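You operate a simulated robot arm through the tools that you are given. There is no shell and no other tool. Be economical: measure what you need, move in short steps, check, and stop when the job is done.

The job below is to be done with a simulated two-armed robot. You get a single attempt, and the scene is never put back.

JOB
Screw the cap back on the white bottle. Put the blue sensor box marked "75" from the top of the brown table on the low shelf of the trolley and the blue sensor box labelled "26" on the top of the trolley. Open the bottom drawer of the back drawer unit. Any order will do.

It is judged by the outcome, as a careful person would: the job done as asked, and still so three seconds after it is handed in. It fails if anything else is knocked over, pushed out of place, dropped, spilled or broken. A push-on lid holds only when it is set on centred and level and pressed home; a screw cap is set on level and turned clockwise until tight.

ROBOT AND FRAMES
Two 7-joint arms with two-finger parallel grippers on one trunk, on a base that drives. Base frame: it is fixed to the floor where the robot stands at the start and does not move with it; the origin is under the middle of the robot, x ahead of it, y to its left, z up. Lengths are in mm, angles in degrees, forces in N, time in s.
The left shoulder is at the start at [-82, 119, 851], the right one opposite. With the tool pointing down near the work surface each hand reaches from about 160 to 580 mm from the robot's upright axis, wherever it stands, measured 20 degrees to its own side. Places, roughly: blue sensor box [-250, -1750, 750]; bottom drawer of the back drawer unit [-4300, 300, 200]; low shelf of the trolley [700, 1200, 200]; top of the trolley [700, 1200, 800]. Payload 3.43 kg a hand.
The tool frame of a hand sits at the grasp point between the pads (the TCP): z along the fingers, y along the line on which they close. The tips reach 30 mm beyond it. The gripper opens to 94 mm. The fingers are 28 mm wide and 10 mm thick; the gripper's body (50 by 96 mm) begins 55 mm behind the TCP.
Orientation is that of the tool frame in the base frame, as [roll, pitch, yaw] about the fixed x, y, z axes, in that order (R = Rz(yaw) Ry(pitch) Rx(roll)). With the fingers straight down and closing along the base's y, the tool's x points along the base's -x, its y along +y and its z along -z.

CONTROLS
- The arms move only by the tool arm_command. It takes "left_increments", "right_increments" or both (then of equal length, played together; a hand with none holds still); each is a list of rows, each an object (a shift or turn left out is 0, a gripper value left out holds the last) with "hand": the finger opening in mm, from 0 to 94; "dp": the shift along the tool's x, y, z in mm, a list of three; "dr": the turn, a rotation vector about the tool's x, y, z in degrees, a list of three. In form: [{"hand": hand, "dp": [tx, ty, tz], "dr": [rx, ry, rz]}, ...]. A call has 1 to 12 rows; each row shifts and turns the commanded pose from where the row before left it, along the tool's axes as they then stand. A row lasts 0.2 s, in which the tool goes at most 50 mm and 8.6 degrees; a call with a longer step from one row to the next is refused whole, and so is a gripper value outside its range. Where a pose cannot be reached the arm comes as near as it can. A force on the tool above 40 N (or 10 N above the force at the start of the call, whichever is more), or a blocked arm, ends the call early, and 0.2 s more pass. The fingers move at their own pace (about 153 mm/s each) and stop on an object; they squeeze with about 45 N. The grip force told is the motor's: it shows also when the fingers shut on nothing. Time passes only in rows, and 0.2 s behind the last, so rows that do not move let the fingers close. The reply holds the time, the measured pose of the TCP, the force on the tool along the base axes, the opening and the grip force, in the units named above and with some noise, with the torque about the TCP (base axes, N m) and any sound that the robot's microphone picked up, and new pictures: "views" is both (left out), scene, wrist or none (wrist: the cameras of the hands that moved).
- Cameras (640 x 400 px; columns grow to the right, rows downward): "scene" is now at [25, 24.7, 1556.1]; the picture's right is [0.35, -0.94, 0.00], its down [-0.74, -0.28, -0.62] and it looks along [0.58, 0.22, -0.79] (base axes); focal length 275 px, centre (320, 200). "left" rides on the left gripper at [76, -14, -102] in its tool frame; the picture's right is [0.18, 0.98, 0.00], its down [-0.75, 0.14, -0.64] and it looks along [-0.63, 0.12, 0.77] (tool axes); focal length 243 px, centre (320, 200). "right" rides on the right gripper at [76, 14, -103] in its tool frame; the picture's right is [-0.18, 0.98, 0.00], its down [-0.75, -0.14, -0.64] and it looks along [-0.63, -0.12, 0.77] (tool axes); focal length 243 px, centre (320, 200). There is no depth. A picture from a camera that has moved, and an enlarged one, comes with that camera's place and axes in the base frame and with its lens.
- slide_trunk(by): slides the trunk up (or, below 0, down) by that many mm; the arms and the scene camera ride with it, the base frame stays. It gives what a move gives, with no picture.
- drive_base(legs): drives the robot by 1 to 6 legs, each [ahead, left, turn to the left] in mm, mm and degrees, along the robot's own axes; the way and the turn of a leg run together, so that a leg with both is an arc; at most 1500 mm and 180 degrees a leg. The arms and the cameras ride along, it lands a little off, and it stops where it bumps. It gives what a move gives, and a new picture of the scene camera.
- pan_tilt(pan, tilt): turns the head with the scene camera to pan (to the left, within 143 degrees either way) and tilt (down, from -29 to 69), counted from straight ahead of the robot. It gives what a move gives, and a new picture of the scene camera.
- inspect(camera, box): a new picture of the part [left, top, right, bottom] of that camera's present view, enlarged. It takes no simulated time.
- sign_off(): hands the job in; it is judged then, once.

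Work in short steps. Places have to be worked out from the pictures, the camera data and where the tool is seen: move nearer, look again, correct. Check each grasp and each placing, and mend what went wrong. You have 165 turns and 260 pictures in all, those below and enlarged ones among them. Open the grippers and draw the arms clear of the work before you hand the job in, unless the task says otherwise; then end with one line.

The tools are called after "Call:" as name(argument=value, ...) on one line, values as JSON. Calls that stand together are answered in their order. arm_command: Moves the arms, as the interface text tells. Its arguments: {"type":"object","properties":{"left_increments":{"type":"array","items":{"type":"object","properties":{"hand":{"type":"number"},"dp":{"type":"array","items":{"type":"number"}},"dr":{"type":"array","items":{"type":"number"}}}}},"right_increments":{"type":"array","items":{"type":"object","properties":{"hand":{"type":"number"},"dp":{"type":"array","items":{"type":"number"}},"dr":{"type":"array","items":{"type":"number"}}}}},"views":{"type":"string","enum":["both","scene","wrist","none"]}},"required":[]} The other tools are called the same way: slide_trunk (by) slides the trunk up or down; drive_base (legs) drives the base; pan_tilt (pan, tilt) turns the head that bears the scene camera; inspect (camera, box) takes an enlarged picture of a part of a camera's view; sign_off () hands the job in.

At the start:

```text
t: 0.0
left_ee_pos: [339.7, 263.1, 1148.9]
left_tcp_rot: [-179.9, 0.1, -179.9]
left_wrist_force: [0.7, 0.5, -0.1]
left_ft_torque: [0.0, 0.01, 0.01]
left_finger_gap: 94.4
left_finger_force: 0.0
right_ee_pos: [294.2, -43.3, 1089.4]
right_tcp_rot: [-180.0, -0.1, 180.0]
right_wrist_force: [0.3, -0.1, -0.5]
right_ft_torque: [0.02, 0.01, 0.01]
right_finger_gap: 94.1
right_finger_force: 0.2
trunk travel left (down, up): [-275.0, 60.0]
robot x, y, heading: [-2.9, -0.9, 0.0]
head pan, tilt: [20.5, 52.0]
```

scene: 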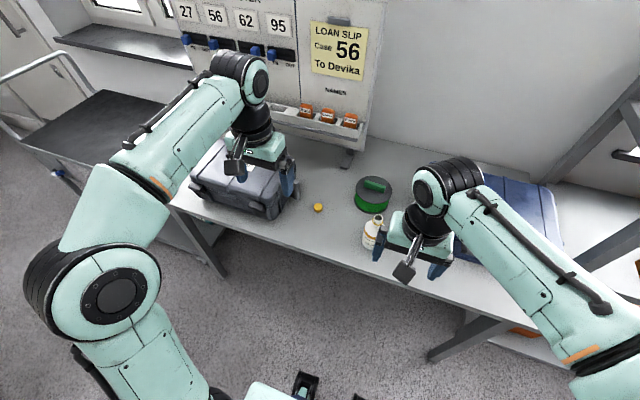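
right: 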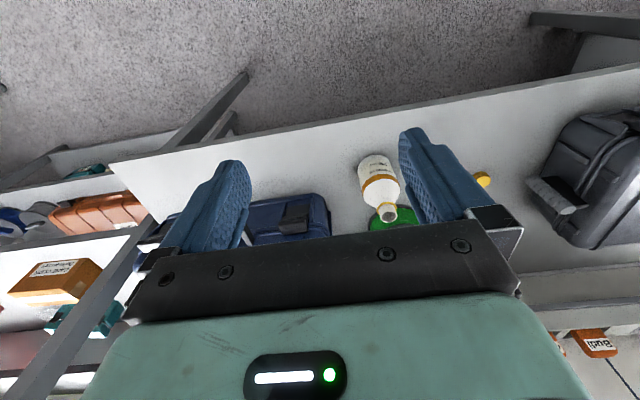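
left: 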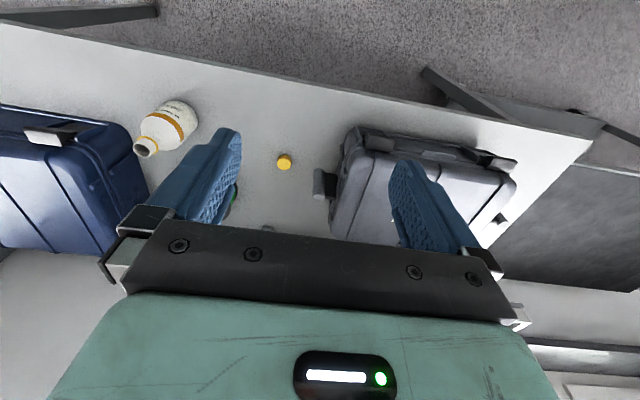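

I'll take a close look at the bottle, the cap and the signs on the panel first.

Call:
inspect(camera="scene", box=[160, 0, 400, 150])

Call:
inspect(camera="scene", box=[280, 150, 440, 250])

Call:
inspect(camera="right", box=[320, 120, 520, 245])

Call:
inspect(camera="left", box=[120, 80, 320, 205])

```text
2.67 times, centred on (280, 75) of scene
camera zoom: at [25.0, 24.7, 1556.1], right [0.35, -0.94, 0.0], down [-0.74, -0.28, -0.62], along [0.58, 0.22, -0.79], focal length 732 px, centre (427, 533)
```

zoom: 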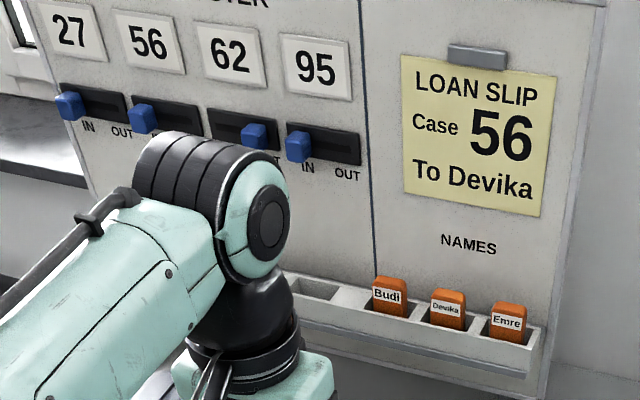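

```text
4.00 times, centred on (360, 200) of scene
camera zoom: at [25.0, 24.7, 1556.1], right [0.35, -0.94, 0.0], down [-0.74, -0.28, -0.62], along [0.58, 0.22, -0.79], focal length 1099 px, centre (160, 200)
```

zoom: 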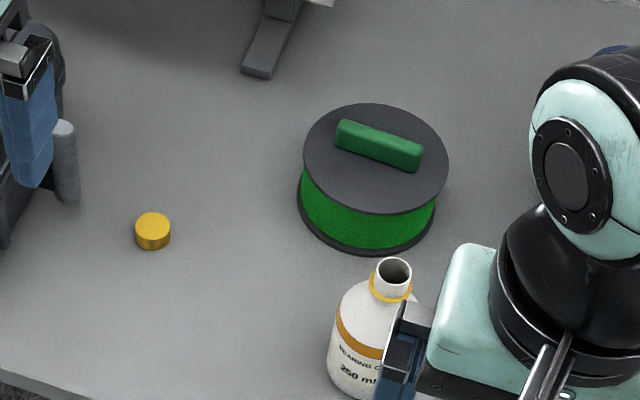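

```text
3.20 times, centred on (420, 182) of right
camera zoom: at [216.9, -27.8, 1191.6], right [0.18, 0.98, 0.0], down [0.75, -0.14, 0.64], along [0.63, -0.12, -0.77], focal length 776 px, centre (0, 256)
```

zoom: 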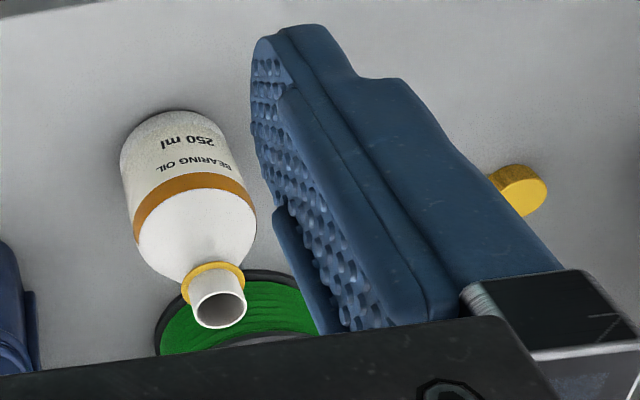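

```text
3.20 times, centred on (220, 142) of left
camera zoom: at [261.8, 248.6, 1251.7], right [-0.18, 0.98, 0.0], down [0.75, 0.14, 0.64], along [0.63, 0.12, -0.77], focal length 776 px, centre (640, 384)
```

zoom: 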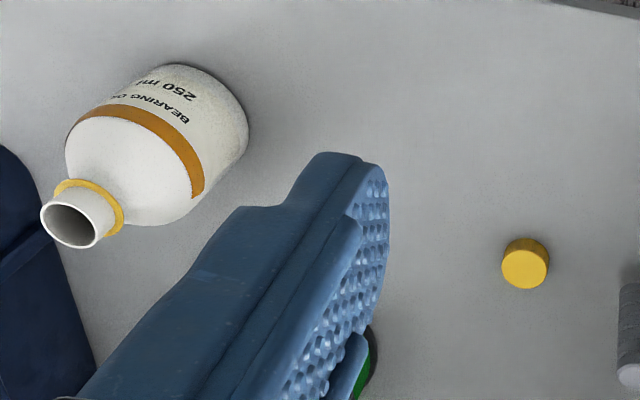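

The mouth of the bottle is at about [478, 25, 932] and the cap at about [536, 225, 815], with the bench near z 800. I'm bringing the left hand over the cap.

Call:
arm_command(left_increments=[{"hand": 60, "dp": [-28, -6, 35]}, {"dp": [-28, -6, 35]}, {"dp": [-28, -6, 35]}, {"dp": [-28, -5, 35]}, {"dp": [-28, -5, 35]}, {"dp": [-28, -5, 35]}, {"dp": [-28, -5, 30]}, {"dp": [0, 0, 0]}])

```text
t: 1.8
left_ee_pos: [533.6, 224.4, 907.3]
left_tcp_rot: [-179.9, 0.0, -180.0]
left_wrist_force: [0.4, -0.5, 0.1]
left_ft_torque: [-0.03, -0.01, -0.01]
left_finger_gap: 60.1
left_finger_force: 0.2
right_ee_pos: [293.2, -43.0, 1088.0]
right_tcp_rot: [180.0, 0.0, -180.0]
right_wrist_force: [-0.4, 0.0, 0.5]
right_ft_torque: [-0.01, -0.04, 0.0]
right_finger_gap: 94.0
right_finger_force: 0.0
trunk travel left (down, up): [-275.0, 60.0]
robot x, y, heading: [2.1, 0.7, -0.1]
head pan, tilt: [20.5, 52.0]
camera scene: at [24.2, 24.8, 1556.1], right [0.35, -0.94, 0.0], down [-0.74, -0.28, -0.62], along [0.58, 0.22, -0.79], focal length 275 px, centre (320, 200)
camera left: at [455.9, 209.9, 1010.0], right [-0.18, 0.98, 0.0], down [0.75, 0.14, 0.64], along [0.63, 0.12, -0.77], focal length 243 px, centre (320, 200)
```

scene: 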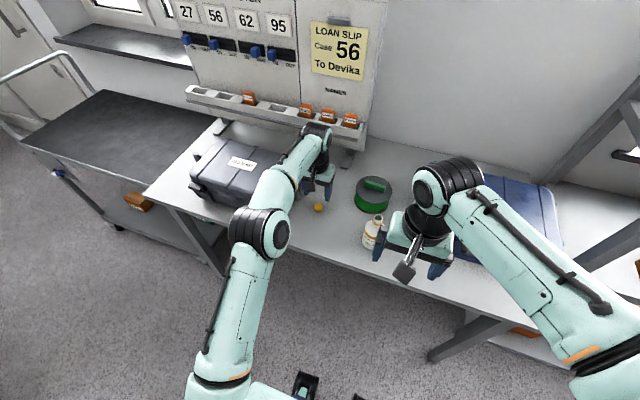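
left: 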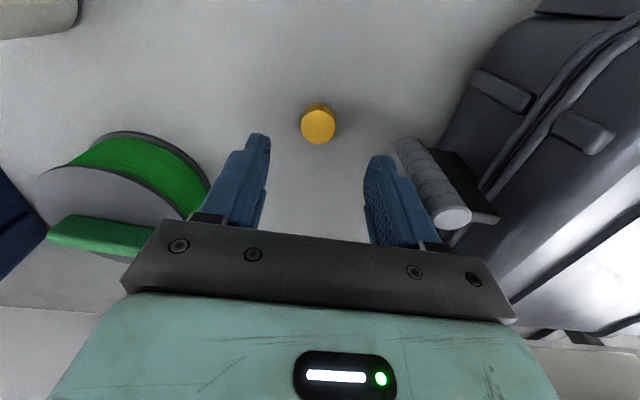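

Cap is at about [538, 224]. I'm going down with a narrower opening to stay off the grey case's handle.

Call:
arm_command(left_increments=[{"hand": 50, "dp": [-4, 0, 20]}, {"dp": [0, 0, 20]}, {"dp": [0, 0, 15]}, {"dp": [0, 0, 12]}, {"dp": [0, 0, 0]}], views="wrist")

```text
t: 3.0
left_ee_pos: [537.0, 225.1, 842.1]
left_tcp_rot: [179.9, 0.1, -180.0]
left_wrist_force: [-0.1, -0.2, -0.2]
left_ft_torque: [-0.02, -0.02, 0.01]
left_finger_gap: 50.0
left_finger_force: 0.1
right_ee_pos: [294.0, -44.6, 1088.0]
right_tcp_rot: [-180.0, -0.1, 180.0]
right_wrist_force: [0.0, 0.0, 0.3]
right_ft_torque: [-0.02, 0.0, 0.01]
right_finger_gap: 94.2
right_finger_force: 0.1
trunk travel left (down, up): [-275.0, 60.0]
robot x, y, heading: [1.4, -2.0, -0.1]
head pan, tilt: [20.5, 52.0]
camera left: at [459.7, 209.6, 944.1], right [-0.18, 0.98, 0.0], down [0.75, 0.14, 0.64], along [0.63, 0.12, -0.77], focal length 243 px, centre (320, 200)
```

left: 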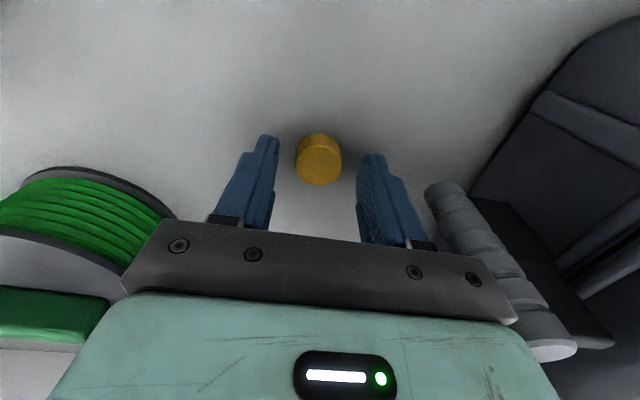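

Alignment is good. I'm lowering the last bit and closing on the cap.

Call:
arm_command(left_increments=[{"dp": [0, -1, 4]}, {"dp": [0, 0, 4]}, {"dp": [0, 0, 0]}, {"hand": 20}, {"hand": 20}, {"hand": 20}], views="wrist")

```text
t: 4.4
left_ee_pos: [538.4, 223.5, 834.4]
left_tcp_rot: [179.9, -0.1, 180.0]
left_wrist_force: [-0.3, 0.7, -0.4]
left_ft_torque: [0.01, 0.0, -0.03]
left_finger_gap: 26.9
left_finger_force: 45.1
right_ee_pos: [294.5, -44.4, 1087.9]
right_tcp_rot: [-180.0, 0.0, 180.0]
right_wrist_force: [-0.4, 0.1, -0.1]
right_ft_torque: [0.0, -0.01, -0.03]
right_finger_gap: 93.7
right_finger_force: 0.1
trunk travel left (down, up): [-275.0, 60.0]
robot x, y, heading: [0.3, -1.8, -0.1]
head pan, tilt: [20.5, 52.0]
camera left: at [461.0, 209.2, 937.0], right [-0.18, 0.98, 0.0], down [0.75, 0.14, 0.64], along [0.63, 0.12, -0.77], focal length 243 px, centre (320, 200)
```

left: 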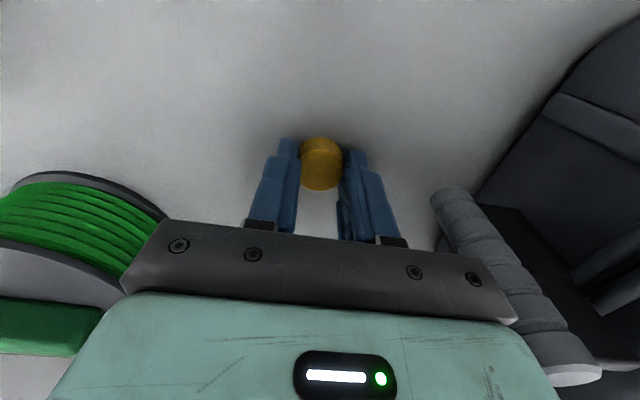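

The cap is held. I'm lifting it, and bringing the right hand round to a pitched-down side approach towards the bottle.

Call:
arm_command(left_increments=[{"dp": [0, 0, -20]}, {"dp": [0, 0, -35]}, {"dp": [0, 0, -40]}, {"dp": [0, 0, -40]}, {"dp": [0, 0, -40]}, {"dp": [0, 0, -30]}, {}, {}, {}, {}, {}, {}], right_increments=[{"hand": 94, "dp": [-31, 12, 17]}, {"dp": [-31, 12, 17]}, {"dp": [-30, 11, 16]}, {"dr": [0, 0, -6.7]}, {"dr": [0, 0, -6.7]}, {"dr": [0, 0, -6.6]}, {"dr": [0, -8.5, 0]}, {"dr": [0, -8.5, 0]}, {"dr": [0, -8.5, 0]}, {"dr": [0, -8.5, 0]}, {"dr": [0, -8.5, 0]}, {"dr": [0, -8.5, 0]}])

```text
t: 7.0
left_ee_pos: [518.3, 223.9, 1015.9]
left_tcp_rot: [-179.9, -0.1, -180.0]
left_wrist_force: [-0.2, 0.0, 0.0]
left_ft_torque: [0.01, -0.02, 0.0]
left_finger_gap: 26.9
left_finger_force: 44.9
left hand out of reach, approached as far as the arm can: row 4, 5, 6
right_ee_pos: [385.1, -7.8, 1038.1]
right_tcp_rot: [179.9, 51.1, -160.0]
right_wrist_force: [0.0, -0.5, 0.1]
right_ft_torque: [0.02, 0.01, 0.02]
right_finger_gap: 94.0
right_finger_force: 0.1
trunk travel left (down, up): [-275.0, 60.0]
robot x, y, heading: [-3.4, -1.3, 0.1]
head pan, tilt: [20.5, 52.0]
camera scene: at [24.8, 24.5, 1556.1], right [0.35, -0.94, 0.0], down [-0.74, -0.28, -0.62], along [0.58, 0.22, -0.79], focal length 275 px, centre (320, 200)
camera right: at [259.6, -37.1, 1044.4], right [-0.23, 0.96, 0.14], down [0.03, -0.14, 0.99], along [0.97, 0.23, 0.01], focal length 243 px, centre (320, 200)
camera left: at [440.9, 208.8, 1118.4], right [-0.18, 0.98, 0.0], down [0.75, 0.14, 0.64], along [0.63, 0.12, -0.77], focal length 243 px, centre (320, 200)
```

scene: 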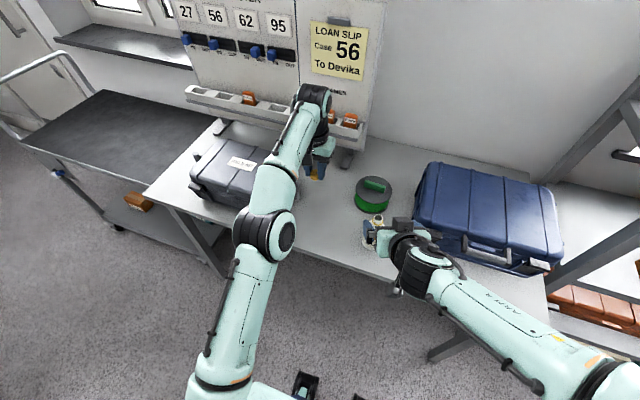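
right: 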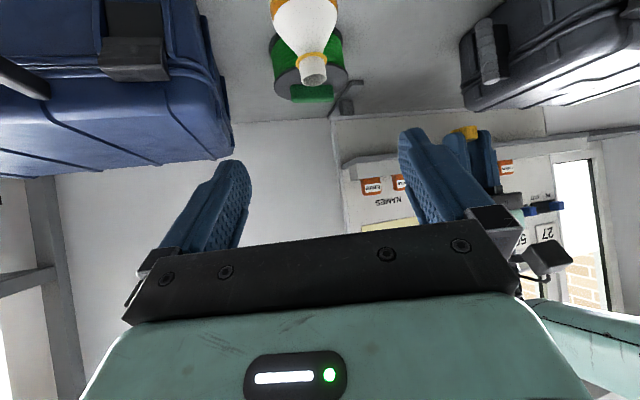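
left: 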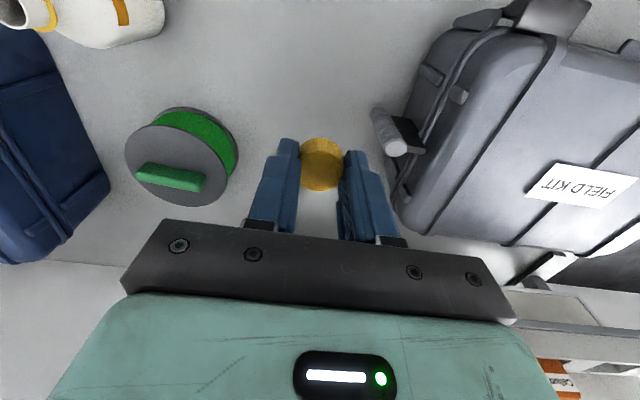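

Bottle mouth is confirmed at about [478, 25, 929]. I'm lowering the right hand to its pre-grasp point and lining up.

Call:
arm_command(right_increments=[{"dp": [21.5, 0, 19]}, {"dp": [21.5, 0, 19]}, {"dp": [21.5, 0, 19]}, {"dp": [21.5, 0, 19]}, {}])

```text
t: 8.2
left_ee_pos: [518.0, 225.2, 1016.0]
left_tcp_rot: [-180.0, 0.0, -179.9]
left_wrist_force: [0.3, 0.6, 1.0]
left_ft_torque: [0.0, 0.02, 0.01]
left_finger_gap: 27.1
left_finger_force: 45.6
right_ee_pos: [391.1, -6.5, 921.9]
right_tcp_rot: [180.0, 51.0, -160.0]
right_wrist_force: [-0.2, -1.2, -0.1]
right_ft_torque: [0.02, -0.03, -0.01]
right_finger_gap: 94.2
right_finger_force: 0.0
trunk travel left (down, up): [-275.0, 60.0]
robot x, y, heading: [-4.0, -2.7, -0.1]
head pan, tilt: [20.5, 52.0]
camera scene: at [24.6, 24.8, 1556.1], right [0.35, -0.94, 0.0], down [-0.74, -0.28, -0.62], along [0.58, 0.22, -0.79], focal length 275 px, centre (320, 200)
camera right: at [264.8, -35.6, 928.8], right [-0.23, 0.96, 0.14], down [0.02, -0.14, 0.99], along [0.97, 0.23, 0.01], focal length 243 px, centre (320, 200)
```

scene: 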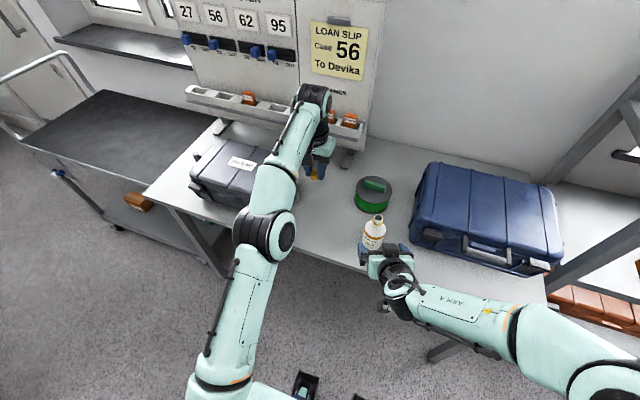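
right: 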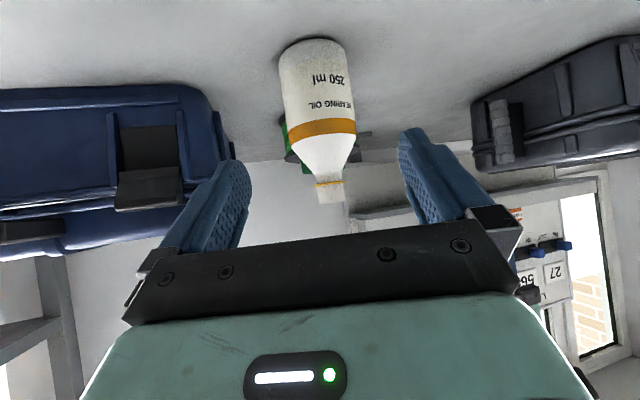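

Bottle is centred between the fingers' plane. I'm advancing along the finger axis.

Call:
arm_command(right_increments=[{"dp": [0, 0, 30]}, {"dp": [0, 0, 30]}, {"dp": [0, 0, 30]}, {"dp": [0, 0, 25]}, {}], views="wrist")

```text
t: 9.4
left_ee_pos: [517.4, 224.3, 1015.2]
left_tcp_rot: [180.0, 0.0, 180.0]
left_wrist_force: [1.1, 0.1, 0.1]
left_ft_torque: [0.0, 0.02, 0.01]
left_finger_gap: 27.1
left_finger_force: 44.7
right_ee_pos: [475.4, 22.2, 849.5]
right_tcp_rot: [180.0, 51.0, -160.0]
right_wrist_force: [-0.2, -0.2, 0.0]
right_ft_torque: [0.01, 0.02, 0.0]
right_finger_gap: 94.2
right_finger_force: 0.1
trunk travel left (down, up): [-275.0, 60.0]
robot x, y, heading: [1.4, 3.1, -0.1]
head pan, tilt: [20.5, 52.0]
camera right: at [348.9, -6.7, 856.4], right [-0.23, 0.96, 0.14], down [0.02, -0.14, 0.99], along [0.97, 0.23, 0.01], focal length 243 px, centre (320, 200)
```

right: 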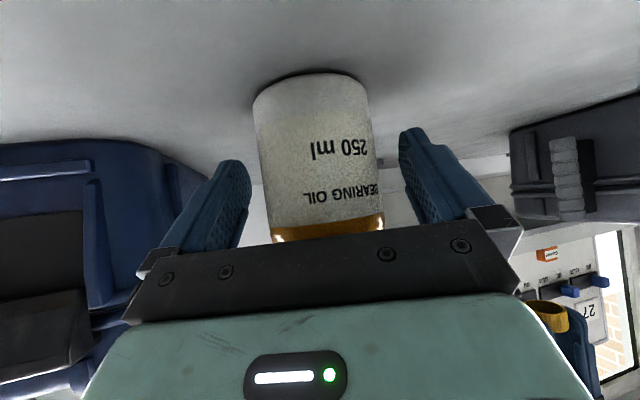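

Fingers straddle the bottle. Closing the right hand gently.

Call:
arm_command(right_increments=[{"hand": 76}, {"hand": 70}, {"hand": 66}, {"hand": 62}, {"hand": 58}, {"hand": 54}, {"hand": 54}])

```text
t: 11.0
left_ee_pos: [518.6, 224.1, 1015.9]
left_tcp_rot: [180.0, -0.1, 180.0]
left_wrist_force: [0.3, 1.1, -0.5]
left_ft_torque: [-0.02, 0.01, -0.03]
left_finger_gap: 27.1
left_finger_force: 44.6
right_ee_pos: [474.5, 21.6, 849.0]
right_tcp_rot: [-180.0, 50.9, -160.1]
right_wrist_force: [-0.2, 1.7, -0.5]
right_ft_torque: [-0.02, 0.0, 0.01]
right_finger_gap: 64.9
right_finger_force: 45.0
trunk travel left (down, up): [-275.0, 60.0]
robot x, y, heading: [2.2, -2.1, -0.1]
head pan, tilt: [20.5, 52.0]
camera scene: at [24.9, 24.8, 1556.1], right [0.35, -0.94, 0.0], down [-0.74, -0.28, -0.62], along [0.58, 0.22, -0.79], focal length 275 px, centre (320, 200)
camera right: at [348.8, -6.7, 856.5], right [-0.23, 0.96, 0.14], down [0.03, -0.14, 0.99], along [0.97, 0.23, 0.01], focal length 243 px, centre (320, 200)
```

scene: 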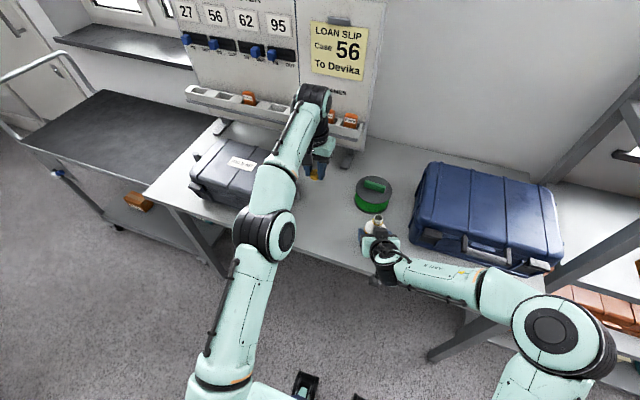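
right: 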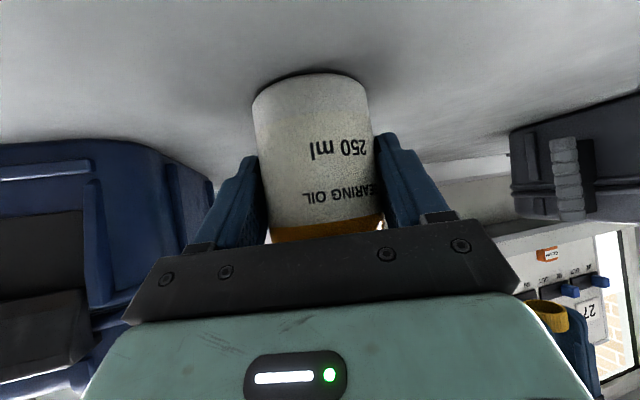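

The bottle is held (65 mm wide). Now I'm carrying the cap across to hover over the mouth.

Call:
arm_command(left_increments=[{"dp": [8, -40, 0]}, {"dp": [8, -40, 0]}, {"dp": [8, -40, 3]}, {"dp": [8, -40, 5]}, {"dp": [8, -40, 5]}, {}])

```text
t: 12.4
left_ee_pos: [478.0, 24.3, 1002.4]
left_tcp_rot: [-180.0, 0.0, 180.0]
left_wrist_force: [-0.2, 0.4, -0.3]
left_ft_torque: [-0.01, -0.03, 0.01]
left_finger_gap: 27.0
left_finger_force: 45.4
right_ee_pos: [474.5, 22.3, 850.6]
right_tcp_rot: [180.0, 51.0, -160.0]
right_wrist_force: [0.5, 0.5, -0.8]
right_ft_torque: [-0.05, -0.04, 0.0]
right_finger_gap: 65.0
right_finger_force: 45.6
trunk travel left (down, up): [-275.0, 60.0]
robot x, y, heading: [0.5, 0.1, 0.0]
head pan, tilt: [20.5, 52.0]
camera scene: at [24.9, 25.0, 1556.1], right [0.35, -0.94, 0.0], down [-0.74, -0.28, -0.62], along [0.58, 0.22, -0.79], focal length 275 px, centre (320, 200)
camera left: at [401.3, 9.6, 1103.4], right [-0.18, 0.98, 0.0], down [0.75, 0.14, 0.64], along [0.63, 0.12, -0.77], focal length 243 px, centre (320, 200)
```

scene: 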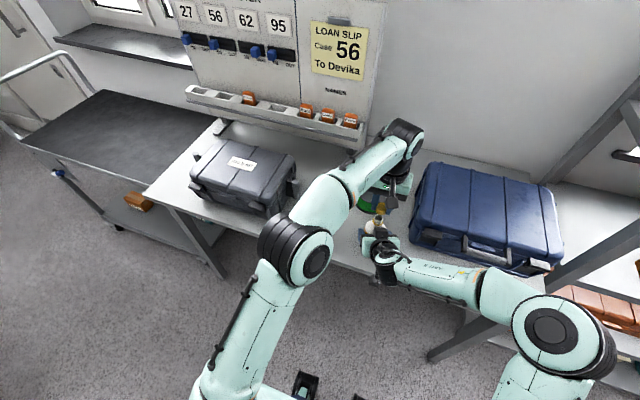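
left: 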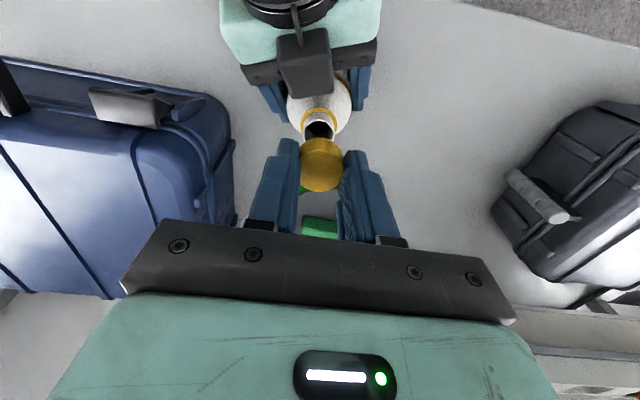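

I'm zooming in to measure the cap against the mouth.

Call:
inspect(camera="left", box=[256, 80, 384, 210])

Call:
inspect(camera="scene", box=[340, 170, 436, 250])

```text
3.08 times, centred on (320, 145) of left
camera zoom: at [401.3, 9.6, 1103.4], right [-0.18, 0.98, 0.0], down [0.75, 0.14, 0.64], along [0.63, 0.12, -0.77], focal length 746 px, centre (320, 369)
```

zoom: 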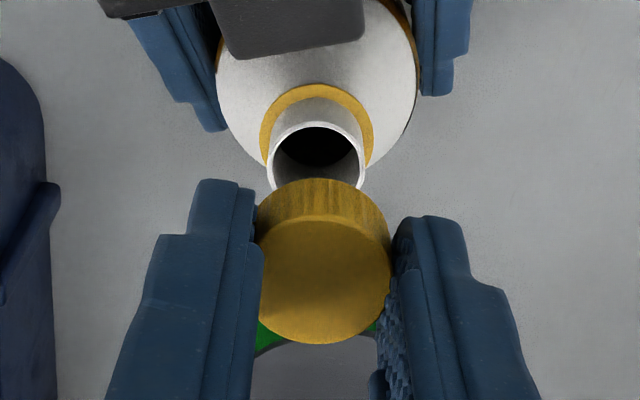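

```text
5.00 times, centred on (388, 210) of scene
camera zoom: at [24.9, 25.0, 1556.1], right [0.35, -0.94, 0.0], down [-0.74, -0.28, -0.62], along [0.58, 0.22, -0.79], focal length 1373 px, centre (-20, 150)
```

zoom: 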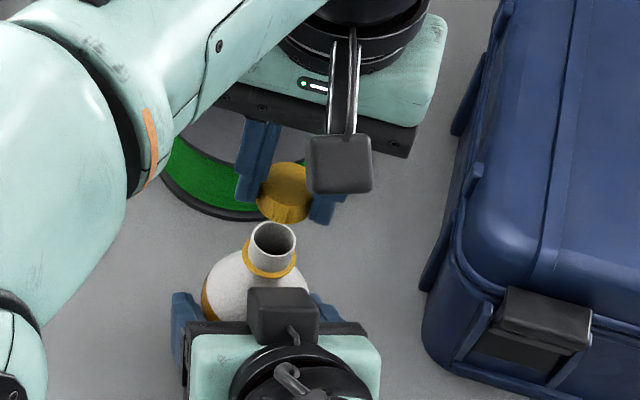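

The mouth is at about [479, 23.5], so the cap is nearly centred. I'm winding the left wrist back anticlockwise for turning range, then checking.

Call:
arm_command(left_increments=[{"dr": [0, 0, -8.5], "dp": [-1, -0.5, 0]}, {"dr": [0, 0, -8.5]}, {"dr": [0, 0, -8.5]}, {"dr": [0, 0, -8.5]}, {"dr": [0, 0, -8.5]}, {"dr": [0, 0, -8.5]}, {"dr": [0, 0, -8.5]}, {"dr": [0, 0, -8.5]}, {"dr": [0, 0, -8.5]}, {"dr": [0, 0, -8.5]}, {}], views="both")

```text
t: 14.8
left_ee_pos: [479.7, 24.9, 1001.6]
left_tcp_rot: [180.0, 0.0, -95.0]
left_wrist_force: [0.0, 0.6, 0.4]
left_ft_torque: [0.01, 0.01, -0.01]
left_finger_gap: 27.0
left_finger_force: 44.5
right_ee_pos: [474.6, 22.4, 849.5]
right_tcp_rot: [179.9, 51.0, -160.0]
right_wrist_force: [-0.3, 0.4, -0.1]
right_ft_torque: [-0.03, -0.02, 0.0]
right_finger_gap: 65.5
right_finger_force: 44.7
trunk travel left (down, up): [-275.0, 60.0]
robot x, y, heading: [-1.5, 0.2, -0.1]
head pan, tilt: [20.5, 52.0]
camera scene: at [25.0, 24.7, 1556.1], right [0.35, -0.94, 0.0], down [-0.74, -0.28, -0.62], along [0.58, 0.22, -0.79], focal length 275 px, centre (320, 200)
camera left: at [487.0, -53.6, 1104.3], right [-0.99, -0.1, 0.0], down [-0.08, 0.76, 0.64], along [-0.06, 0.64, -0.77], focal length 243 px, centre (320, 200)
```

scene: 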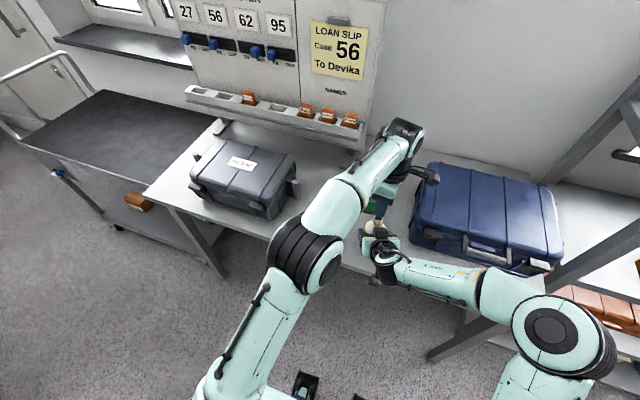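
left: 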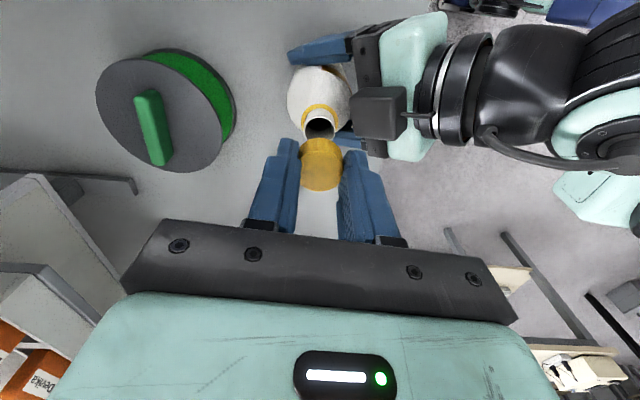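

Call:
inspect(camera="left", box=[256, 80, 384, 210])

```text
3.08 times, centred on (320, 145) of left
camera zoom: at [487.0, -53.6, 1104.3], right [-0.99, -0.1, 0.0], down [-0.08, 0.76, 0.64], along [-0.06, 0.64, -0.77], focal length 746 px, centre (320, 369)
```

zoom: 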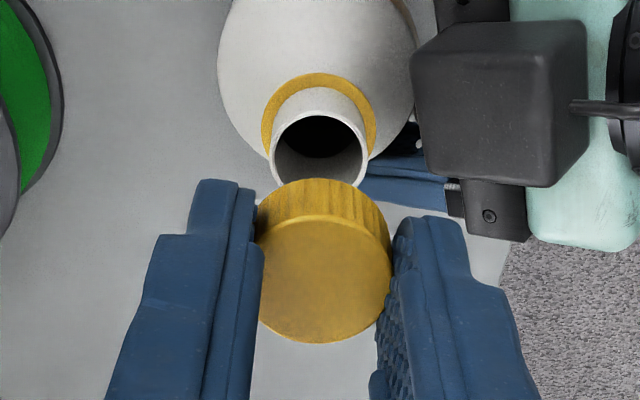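

Aligned within about 1 mm. I'm lowering the cap to just above the mouth, then in small steps.

Call:
arm_command(left_increments=[{"dp": [1.2, 0, 10]}, {"dp": [0, 0, 10]}, {"dp": [0, 0, 6]}, {"dp": [0, 0, 3]}, {}], views="wrist")

```text
t: 16.0
left_ee_pos: [480.3, 23.0, 973.2]
left_tcp_rot: [-179.9, 0.0, -95.0]
left_wrist_force: [0.1, 0.2, 0.1]
left_ft_torque: [-0.04, 0.0, 0.0]
left_finger_gap: 27.0
left_finger_force: 44.8
right_ee_pos: [473.8, 22.2, 850.3]
right_tcp_rot: [-179.9, 50.9, -160.0]
right_wrist_force: [0.4, -0.3, 0.7]
right_ft_torque: [-0.07, -0.05, -0.01]
right_finger_gap: 65.6
right_finger_force: 45.0
trunk travel left (down, up): [-275.0, 60.0]
robot x, y, heading: [-1.4, -2.5, 0.2]
head pan, tilt: [20.5, 52.0]
camera left: at [486.4, -54.7, 1075.6], right [-1.0, -0.1, 0.0], down [-0.08, 0.76, 0.64], along [-0.06, 0.64, -0.77], focal length 243 px, centre (320, 200)
```

left: 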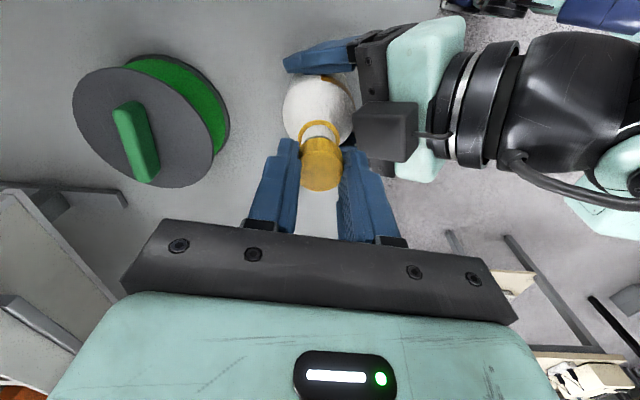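

Now I'm easing down in 2 mm steps to feel for contact.

Call:
arm_command(left_increments=[{"dp": [0, 0, 2]}, {"dp": [0, 0, 2]}, {"dp": [0, 0, 2]}, {}], views="none")

Call:
inspect(camera="left", box=[256, 80, 384, 210])

```text
t: 17.0
left_ee_pos: [479.8, 23.1, 966.6]
left_tcp_rot: [-180.0, 0.0, -95.0]
left_wrist_force: [-0.6, 0.4, 0.4]
left_ft_torque: [0.0, 0.01, 0.0]
left_finger_gap: 27.2
left_finger_force: 44.8
right_ee_pos: [474.1, 21.7, 850.7]
right_tcp_rot: [-180.0, 51.0, -160.0]
right_wrist_force: [1.3, 0.3, -0.9]
right_ft_torque: [-0.07, 0.02, 0.0]
right_finger_gap: 65.2
right_finger_force: 45.3
trunk travel left (down, up): [-275.0, 60.0]
robot x, y, heading: [0.8, -1.6, -0.1]
head pan, tilt: [20.5, 52.0]
```

```text
3.08 times, centred on (320, 145) of left
camera zoom: at [486.4, -54.9, 1069.5], right [-1.0, -0.1, 0.0], down [-0.08, 0.76, 0.64], along [-0.06, 0.64, -0.77], focal length 746 px, centre (320, 369)
```

zoom: 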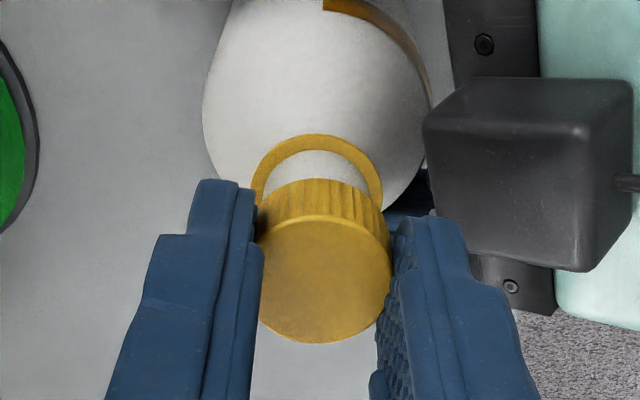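

Still free of contact, with about 1 mm sideways offset. I'm correcting that and continuing down.

Call:
arm_command(left_increments=[{"dp": [0, -1, 1]}, {"dp": [0, 0, 1.5]}, {"dp": [0, 0, 1.5]}, {"dp": [0, 0, 1.5]}, {}], views="none")

Call:
inspect(camera="left", box=[256, 80, 384, 210])

```text
t: 18.1
left_ee_pos: [481.1, 23.1, 967.3]
left_tcp_rot: [-179.5, -0.3, -95.1]
left_wrist_force: [-3.0, 1.5, 5.8]
left_ft_torque: [0.01, 0.13, -0.01]
left_finger_gap: 26.9
left_finger_force: 44.7
right_ee_pos: [475.2, 21.3, 850.7]
right_tcp_rot: [-179.9, 51.1, -160.2]
right_wrist_force: [-0.7, -0.6, 4.0]
right_ft_torque: [0.01, 0.31, 0.01]
right_finger_gap: 65.2
right_finger_force: 45.3
trunk travel left (down, up): [-275.0, 60.0]
robot x, y, heading: [-2.5, 2.9, 0.1]
head pan, tilt: [20.5, 52.0]
stopped in row 5 (left hand): the force on the tool passed its limit at 41 N (the readings are from after the stop); the commanded pose is now the measured one
```

```text
3.08 times, centred on (320, 145) of left
camera zoom: at [486.6, -55.1, 1069.7], right [-1.0, -0.1, -0.01], down [-0.08, 0.77, 0.64], along [-0.06, 0.63, -0.77], focal length 746 px, centre (320, 369)
```

zoom: 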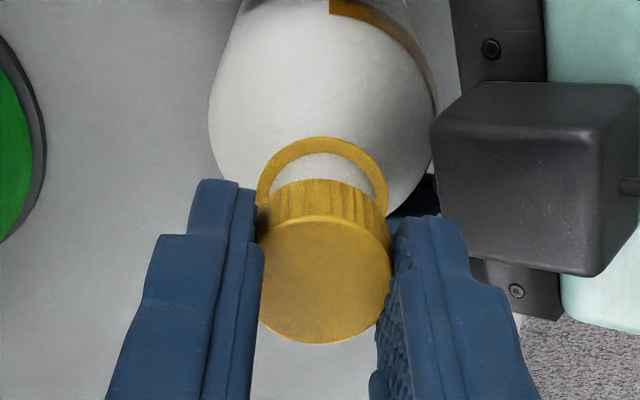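

Contact was at TCP z of about 967, with the cap centred on the neck. Now I'll press lightly and turn clockwise.

Call:
arm_command(left_increments=[{"dr": [-0.5, -0.3, 0], "dp": [0, 0, 0.5]}, {"dr": [0, 0, 8.5], "dp": [0, 0, 0.5]}, {"dr": [0, 0, 8.5], "dp": [0, 0, 0.3]}, {"dr": [0, 0, 8.5], "dp": [0, 0, 0.3]}, {"dr": [0, 0, 8.5], "dp": [0, 0, 0.3]}, {"dr": [0, 0, 8.5], "dp": [0, 0, 0.3]}, {"dr": [0, 0, 8.5], "dp": [0, 0, 0.3]}], views="wrist")

```text
t: 19.6
left_ee_pos: [479.6, 20.2, 963.7]
left_tcp_rot: [179.8, -0.1, -146.3]
left_wrist_force: [-9.2, -3.2, 1.6]
left_ft_torque: [-0.11, 0.32, 0.06]
left_finger_gap: 26.9
left_finger_force: 44.9
right_ee_pos: [475.1, 20.5, 850.2]
right_tcp_rot: [-180.0, 51.2, -160.2]
right_wrist_force: [5.9, 5.0, 7.3]
right_ft_torque: [-0.42, 0.68, -0.06]
right_finger_gap: 65.5
right_finger_force: 45.6
trunk travel left (down, up): [-275.0, 60.0]
robot x, y, heading: [2.2, 0.7, -0.3]
head pan, tilt: [20.5, 52.0]
camera left: at [424.2, -33.1, 1066.5], right [-0.7, 0.71, 0.0], down [0.55, 0.54, 0.64], along [0.46, 0.45, -0.77], focal length 243 px, centre (320, 200)
```

left: 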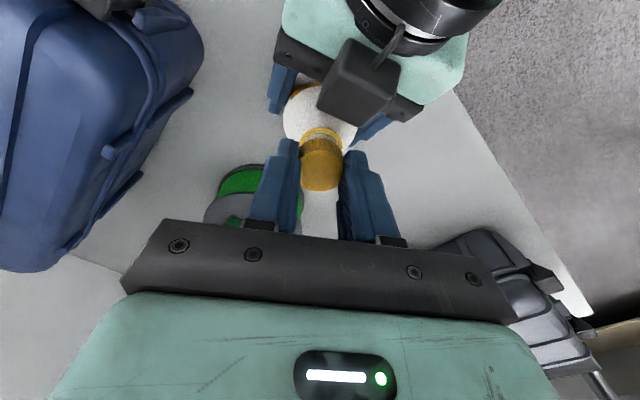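

It's descending with turning. Let me check cap attitude up close, then keep turning.

Call:
arm_command(left_increments=[{"dr": [0, 0, 8.5], "dp": [0, 0, 0.2]}, {"dr": [0, 0, 8.5], "dp": [0, 0, 0.2]}, {"dr": [0, 0, 8.5], "dp": [0, 0, 0.2]}, {"dr": [0, 0, 8.5], "dp": [0, 0, 0.2]}, {"dr": [0, 0, 8.5], "dp": [0, 0, 0.2]}, {"dr": [0, 0, 8.5], "dp": [0, 0, 0.2]}], views="none")

Call:
inspect(camera="left", box=[256, 80, 384, 210])

```text
t: 21.1
left_ee_pos: [481.8, 22.9, 961.5]
left_tcp_rot: [179.9, -0.2, 162.8]
left_wrist_force: [-16.4, -1.4, 1.8]
left_ft_torque: [-0.06, 0.57, 0.09]
left_finger_gap: 26.7
left_finger_force: 44.8
right_ee_pos: [476.4, 19.6, 850.1]
right_tcp_rot: [-179.9, 51.1, -160.0]
right_wrist_force: [17.4, 5.1, 7.7]
right_ft_torque: [0.0, 0.95, -0.06]
right_finger_gap: 65.4
right_finger_force: 45.0
trunk travel left (down, up): [-275.0, 60.0]
robot x, y, heading: [-1.7, 0.3, -0.2]
head pan, tilt: [20.5, 52.0]
```

```text
3.08 times, centred on (320, 145) of left
camera zoom: at [403.4, 31.2, 1064.6], right [0.12, 0.99, 0.0], down [0.76, -0.09, 0.64], along [0.64, -0.07, -0.77], focal length 746 px, centre (320, 369)
```

zoom: 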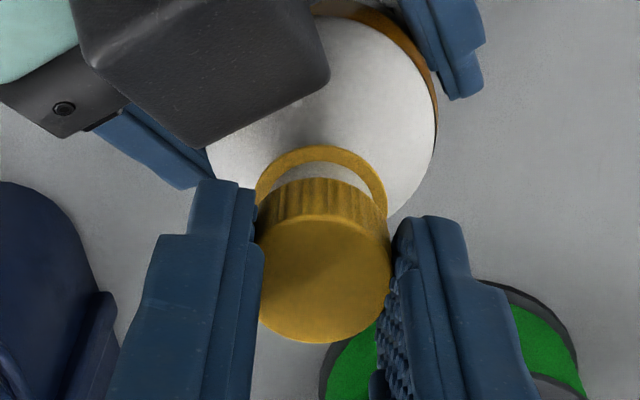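

The cap is going down over the neck level. There's a sideways load of about 16 N, so I'm relaxing x by 1.5 mm and turning on.

Call:
arm_command(left_increments=[{"dr": [0, 0, 0], "dp": [1.5, 0, 0]}, {"dr": [0, 0, 8.5], "dp": [0, 0, 0.15]}, {"dr": [0, 0, 8.5], "dp": [0, 0, 0.15]}, {"dr": [0, 0, 8.5], "dp": [0, 0, 0.15]}, {"dr": [0, 0, 8.5], "dp": [0, 0, 0.15]}, {"dr": [0, 0, 8.5], "dp": [0, 0, 0.15]}, {"dr": [0, 0, 8.5], "dp": [0, 0, 0.15]}, {"dr": [0, 0, 8.5], "dp": [0, 0, 0.15]}, {"dr": [0, 0, 8.5], "dp": [0, 0, 0.15]}], views="none")

Call:
inspect(camera="left", box=[256, 80, 384, 210])

```text
t: 23.1
left_ee_pos: [481.0, 24.8, 961.8]
left_tcp_rot: [180.0, -0.1, 94.9]
left_wrist_force: [2.5, 9.1, 2.3]
left_ft_torque: [0.27, -0.09, 0.08]
left_finger_gap: 26.9
left_finger_force: 44.7
right_ee_pos: [475.6, 21.2, 849.7]
right_tcp_rot: [-180.0, 51.0, -160.0]
right_wrist_force: [1.7, -7.8, 18.2]
right_ft_torque: [0.56, -0.98, -0.07]
right_finger_gap: 65.4
right_finger_force: 44.8
trunk travel left (down, up): [-275.0, 60.0]
robot x, y, heading: [0.1, 0.2, -0.1]
head pan, tilt: [20.5, 52.0]
```

```text
3.08 times, centred on (320, 145) of left
camera zoom: at [458.8, 98.0, 1063.7], right [0.96, 0.27, 0.0], down [0.21, -0.74, 0.64], along [0.17, -0.62, -0.77], focal length 746 px, centre (320, 369)
```

zoom: 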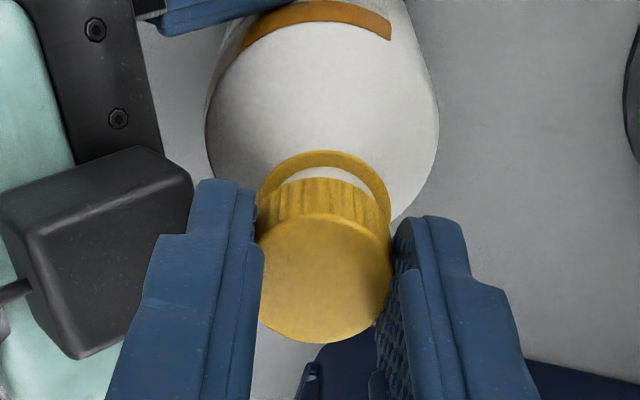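

Turning progresses; I'm relaxing the lateral load and continuing clockwise.

Call:
arm_command(left_increments=[{"dp": [0.8, 0, 0]}, {"dr": [0, 0, 8.5], "dp": [0, 0, 0.15]}, {"dr": [0, 0, 8.5], "dp": [0, 0, 0.15]}, {"dr": [0, 0, 8.5], "dp": [0, 0, 0.15]}, {"dr": [0, 0, 8.5], "dp": [0, 0, 0.15]}, {"dr": [0, 0, 8.5], "dp": [0, 0, 0.15]}, {"dr": [0, 0, 8.5], "dp": [0, 0, 0.15]}, {"dr": [0, 0, 8.5], "dp": [0, 0, 0.15]}, {"dr": [0, 0, 8.5], "dp": [0, 0, 0.15]}], views="none")

Call:
inspect(camera="left", box=[256, 80, 384, 210])

```text
t: 25.1
left_ee_pos: [479.5, 23.4, 959.9]
left_tcp_rot: [180.0, -0.1, 26.8]
left_wrist_force: [18.0, 6.1, 0.3]
left_ft_torque: [0.19, -0.55, 0.1]
left_finger_gap: 26.9
left_finger_force: 44.6
right_ee_pos: [473.2, 21.0, 850.6]
right_tcp_rot: [-180.0, 51.0, -159.9]
right_wrist_force: [-15.6, -14.2, 21.9]
right_ft_torque: [-0.11, -1.32, 0.0]
right_finger_gap: 65.3
right_finger_force: 44.8
trunk travel left (down, up): [-275.0, 60.0]
robot x, y, heading: [-1.4, -0.3, -0.2]
head pan, tilt: [20.5, 52.0]
```

```text
3.08 times, centred on (320, 145) of left
camera zoom: at [540.3, 69.1, 1063.7], right [0.61, -0.79, 0.0], down [-0.61, -0.47, 0.64], along [-0.51, -0.39, -0.77], focal length 746 px, centre (320, 369)
```

zoom: 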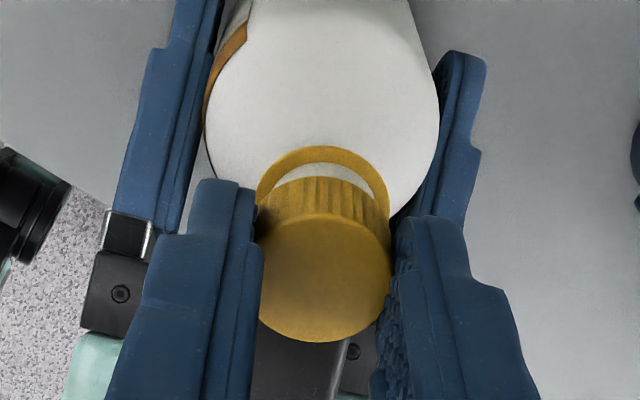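

Side load stays along tool +x, so the cap sits about 1.5 mm off the tool axis. I'll turn about the cap's own centre.

Call:
arm_command(left_increments=[{"dp": [1.2, 0, 0]}, {"dr": [0, 0, 8.5], "dp": [0, 0.25, 0.15]}, {"dr": [0, 0, 8.5], "dp": [0, 0.25, 0.15]}, {"dr": [0, 0, 8.5], "dp": [0, 0.25, 0.15]}, {"dr": [0, 0, 8.5], "dp": [0, 0.25, 0.15]}, {"dr": [0, 0, 8.5], "dp": [0, 0.25, 0.15]}, {"dr": [0, 0, 8.5], "dp": [0, 0.25, 0.15]}, {"dr": [0, 0, 8.5], "dp": [0, 0.25, 0.15]}, {"dr": [0, 0, 8.5], "dp": [0, 0.25, 0.15]}], views="scene")

Call:
inspect(camera="left", box=[256, 80, 384, 210])

```text
t: 26.9
left_ee_pos: [481.3, 29.0, 956.1]
left_tcp_rot: [-178.3, 1.4, -32.0]
left_wrist_force: [-1.8, 1.9, 18.3]
left_ft_torque: [-0.06, 0.08, -0.01]
left_finger_gap: 26.9
left_finger_force: 44.6
left hand out of reach, approached as far as the arm can: row 9
right_ee_pos: [471.4, 27.3, 848.9]
right_tcp_rot: [179.5, 50.8, -159.7]
right_wrist_force: [0.7, -1.5, 1.3]
right_ft_torque: [0.66, -0.07, 0.0]
right_finger_gap: 65.1
right_finger_force: 44.8
trunk travel left (down, up): [-275.0, 60.0]
robot x, y, heading: [0.9, 1.9, 0.2]
head pan, tilt: [20.5, 52.0]
stopped in row 9 (left hand): the force on the tool passed its limit at 94 N (the readings are from after the stop); the commanded pose is now the measured one
camera scene: at [23.2, 24.6, 1556.1], right [0.35, -0.94, 0.0], down [-0.74, -0.28, -0.62], along [0.58, 0.22, -0.79], focal length 275 px, centre (320, 200)
```

scene: 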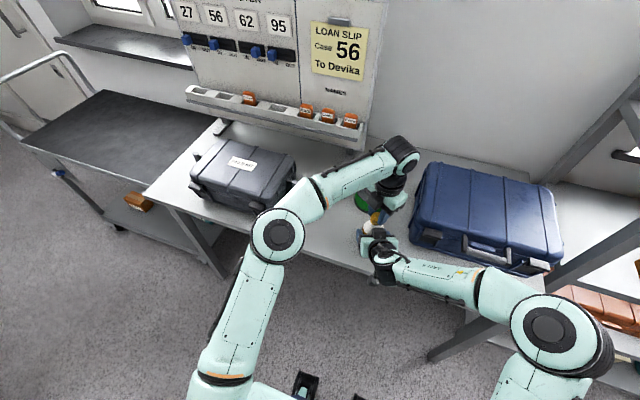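

```text
3.08 times, centred on (320, 145) of left
camera zoom: at [552.7, -4.6, 1056.5], right [-0.37, -0.93, -0.03], down [-0.71, 0.26, 0.66], along [-0.6, 0.26, -0.75], focal length 746 px, centre (320, 369)
```

zoom: 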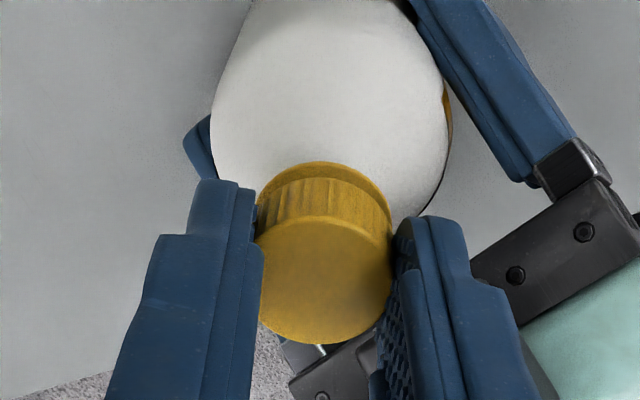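

The left arm hit its reach limit and lurched, but the cap appears almost down on the collar. I'm releasing the cap and lifting off to look.

Call:
arm_command(left_increments=[{"hand": 44}, {"hand": 44}, {"dp": [0, 0, -15]}, {"dp": [0, 0, -20]}, {"dp": [0, 0, -10]}, {}], views="both")

Call:
inspect(camera="scene", box=[340, 180, 420, 250])

```text
t: 28.3
left_ee_pos: [482.3, 28.3, 997.6]
left_tcp_rot: [-178.3, 1.7, -31.9]
left_wrist_force: [1.0, -0.4, -0.7]
left_ft_torque: [-0.01, -0.01, -0.01]
left_finger_gap: 44.2
left_finger_force: 0.0
right_ee_pos: [473.0, 27.7, 849.0]
right_tcp_rot: [179.5, 50.9, -159.6]
right_wrist_force: [0.5, -2.1, 9.9]
right_ft_torque: [0.16, -0.2, -0.04]
right_finger_gap: 64.9
right_finger_force: 45.3
trunk travel left (down, up): [-275.0, 60.0]
robot x, y, heading: [1.2, 2.3, 0.2]
head pan, tilt: [20.5, 52.0]
camera scene: at [24.5, 24.4, 1556.1], right [0.35, -0.94, 0.0], down [-0.74, -0.28, -0.62], along [0.58, 0.22, -0.79], focal length 275 px, centre (320, 200)
camera left: at [554.7, -5.3, 1098.0], right [-0.36, -0.93, -0.03], down [-0.71, 0.25, 0.66], along [-0.61, 0.26, -0.75], focal length 243 px, centre (320, 200)
```

scene: 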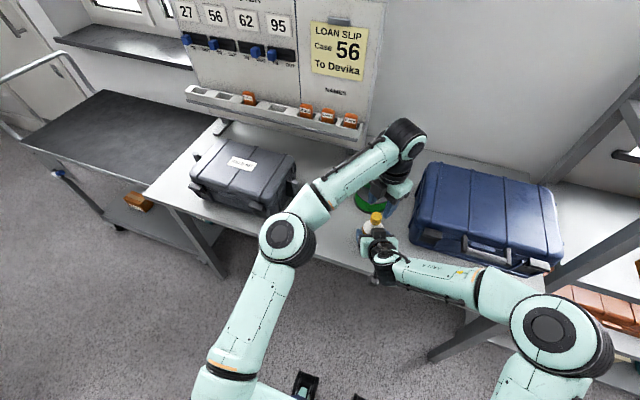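
left: 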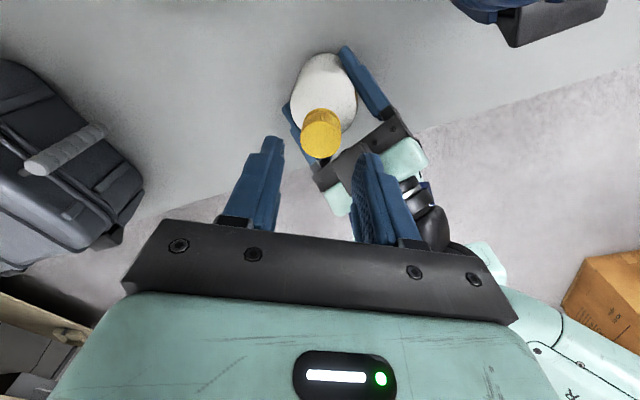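

```text
5.71 times, centred on (380, 215) of scene
camera zoom: at [24.5, 24.4, 1556.1], right [0.35, -0.94, 0.0], down [-0.74, -0.28, -0.62], along [0.58, 0.22, -0.79], focal length 1570 px, centre (-23, 114)
```

zoom: 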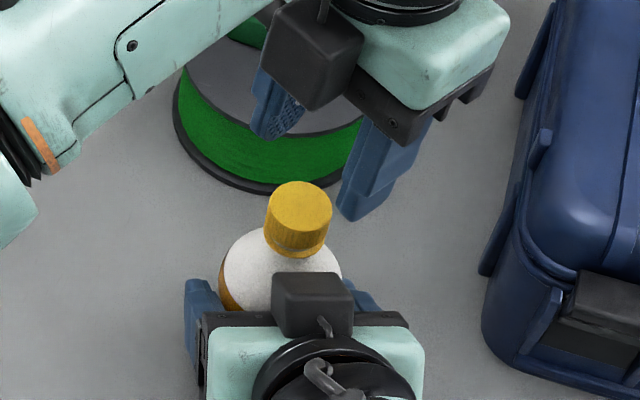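

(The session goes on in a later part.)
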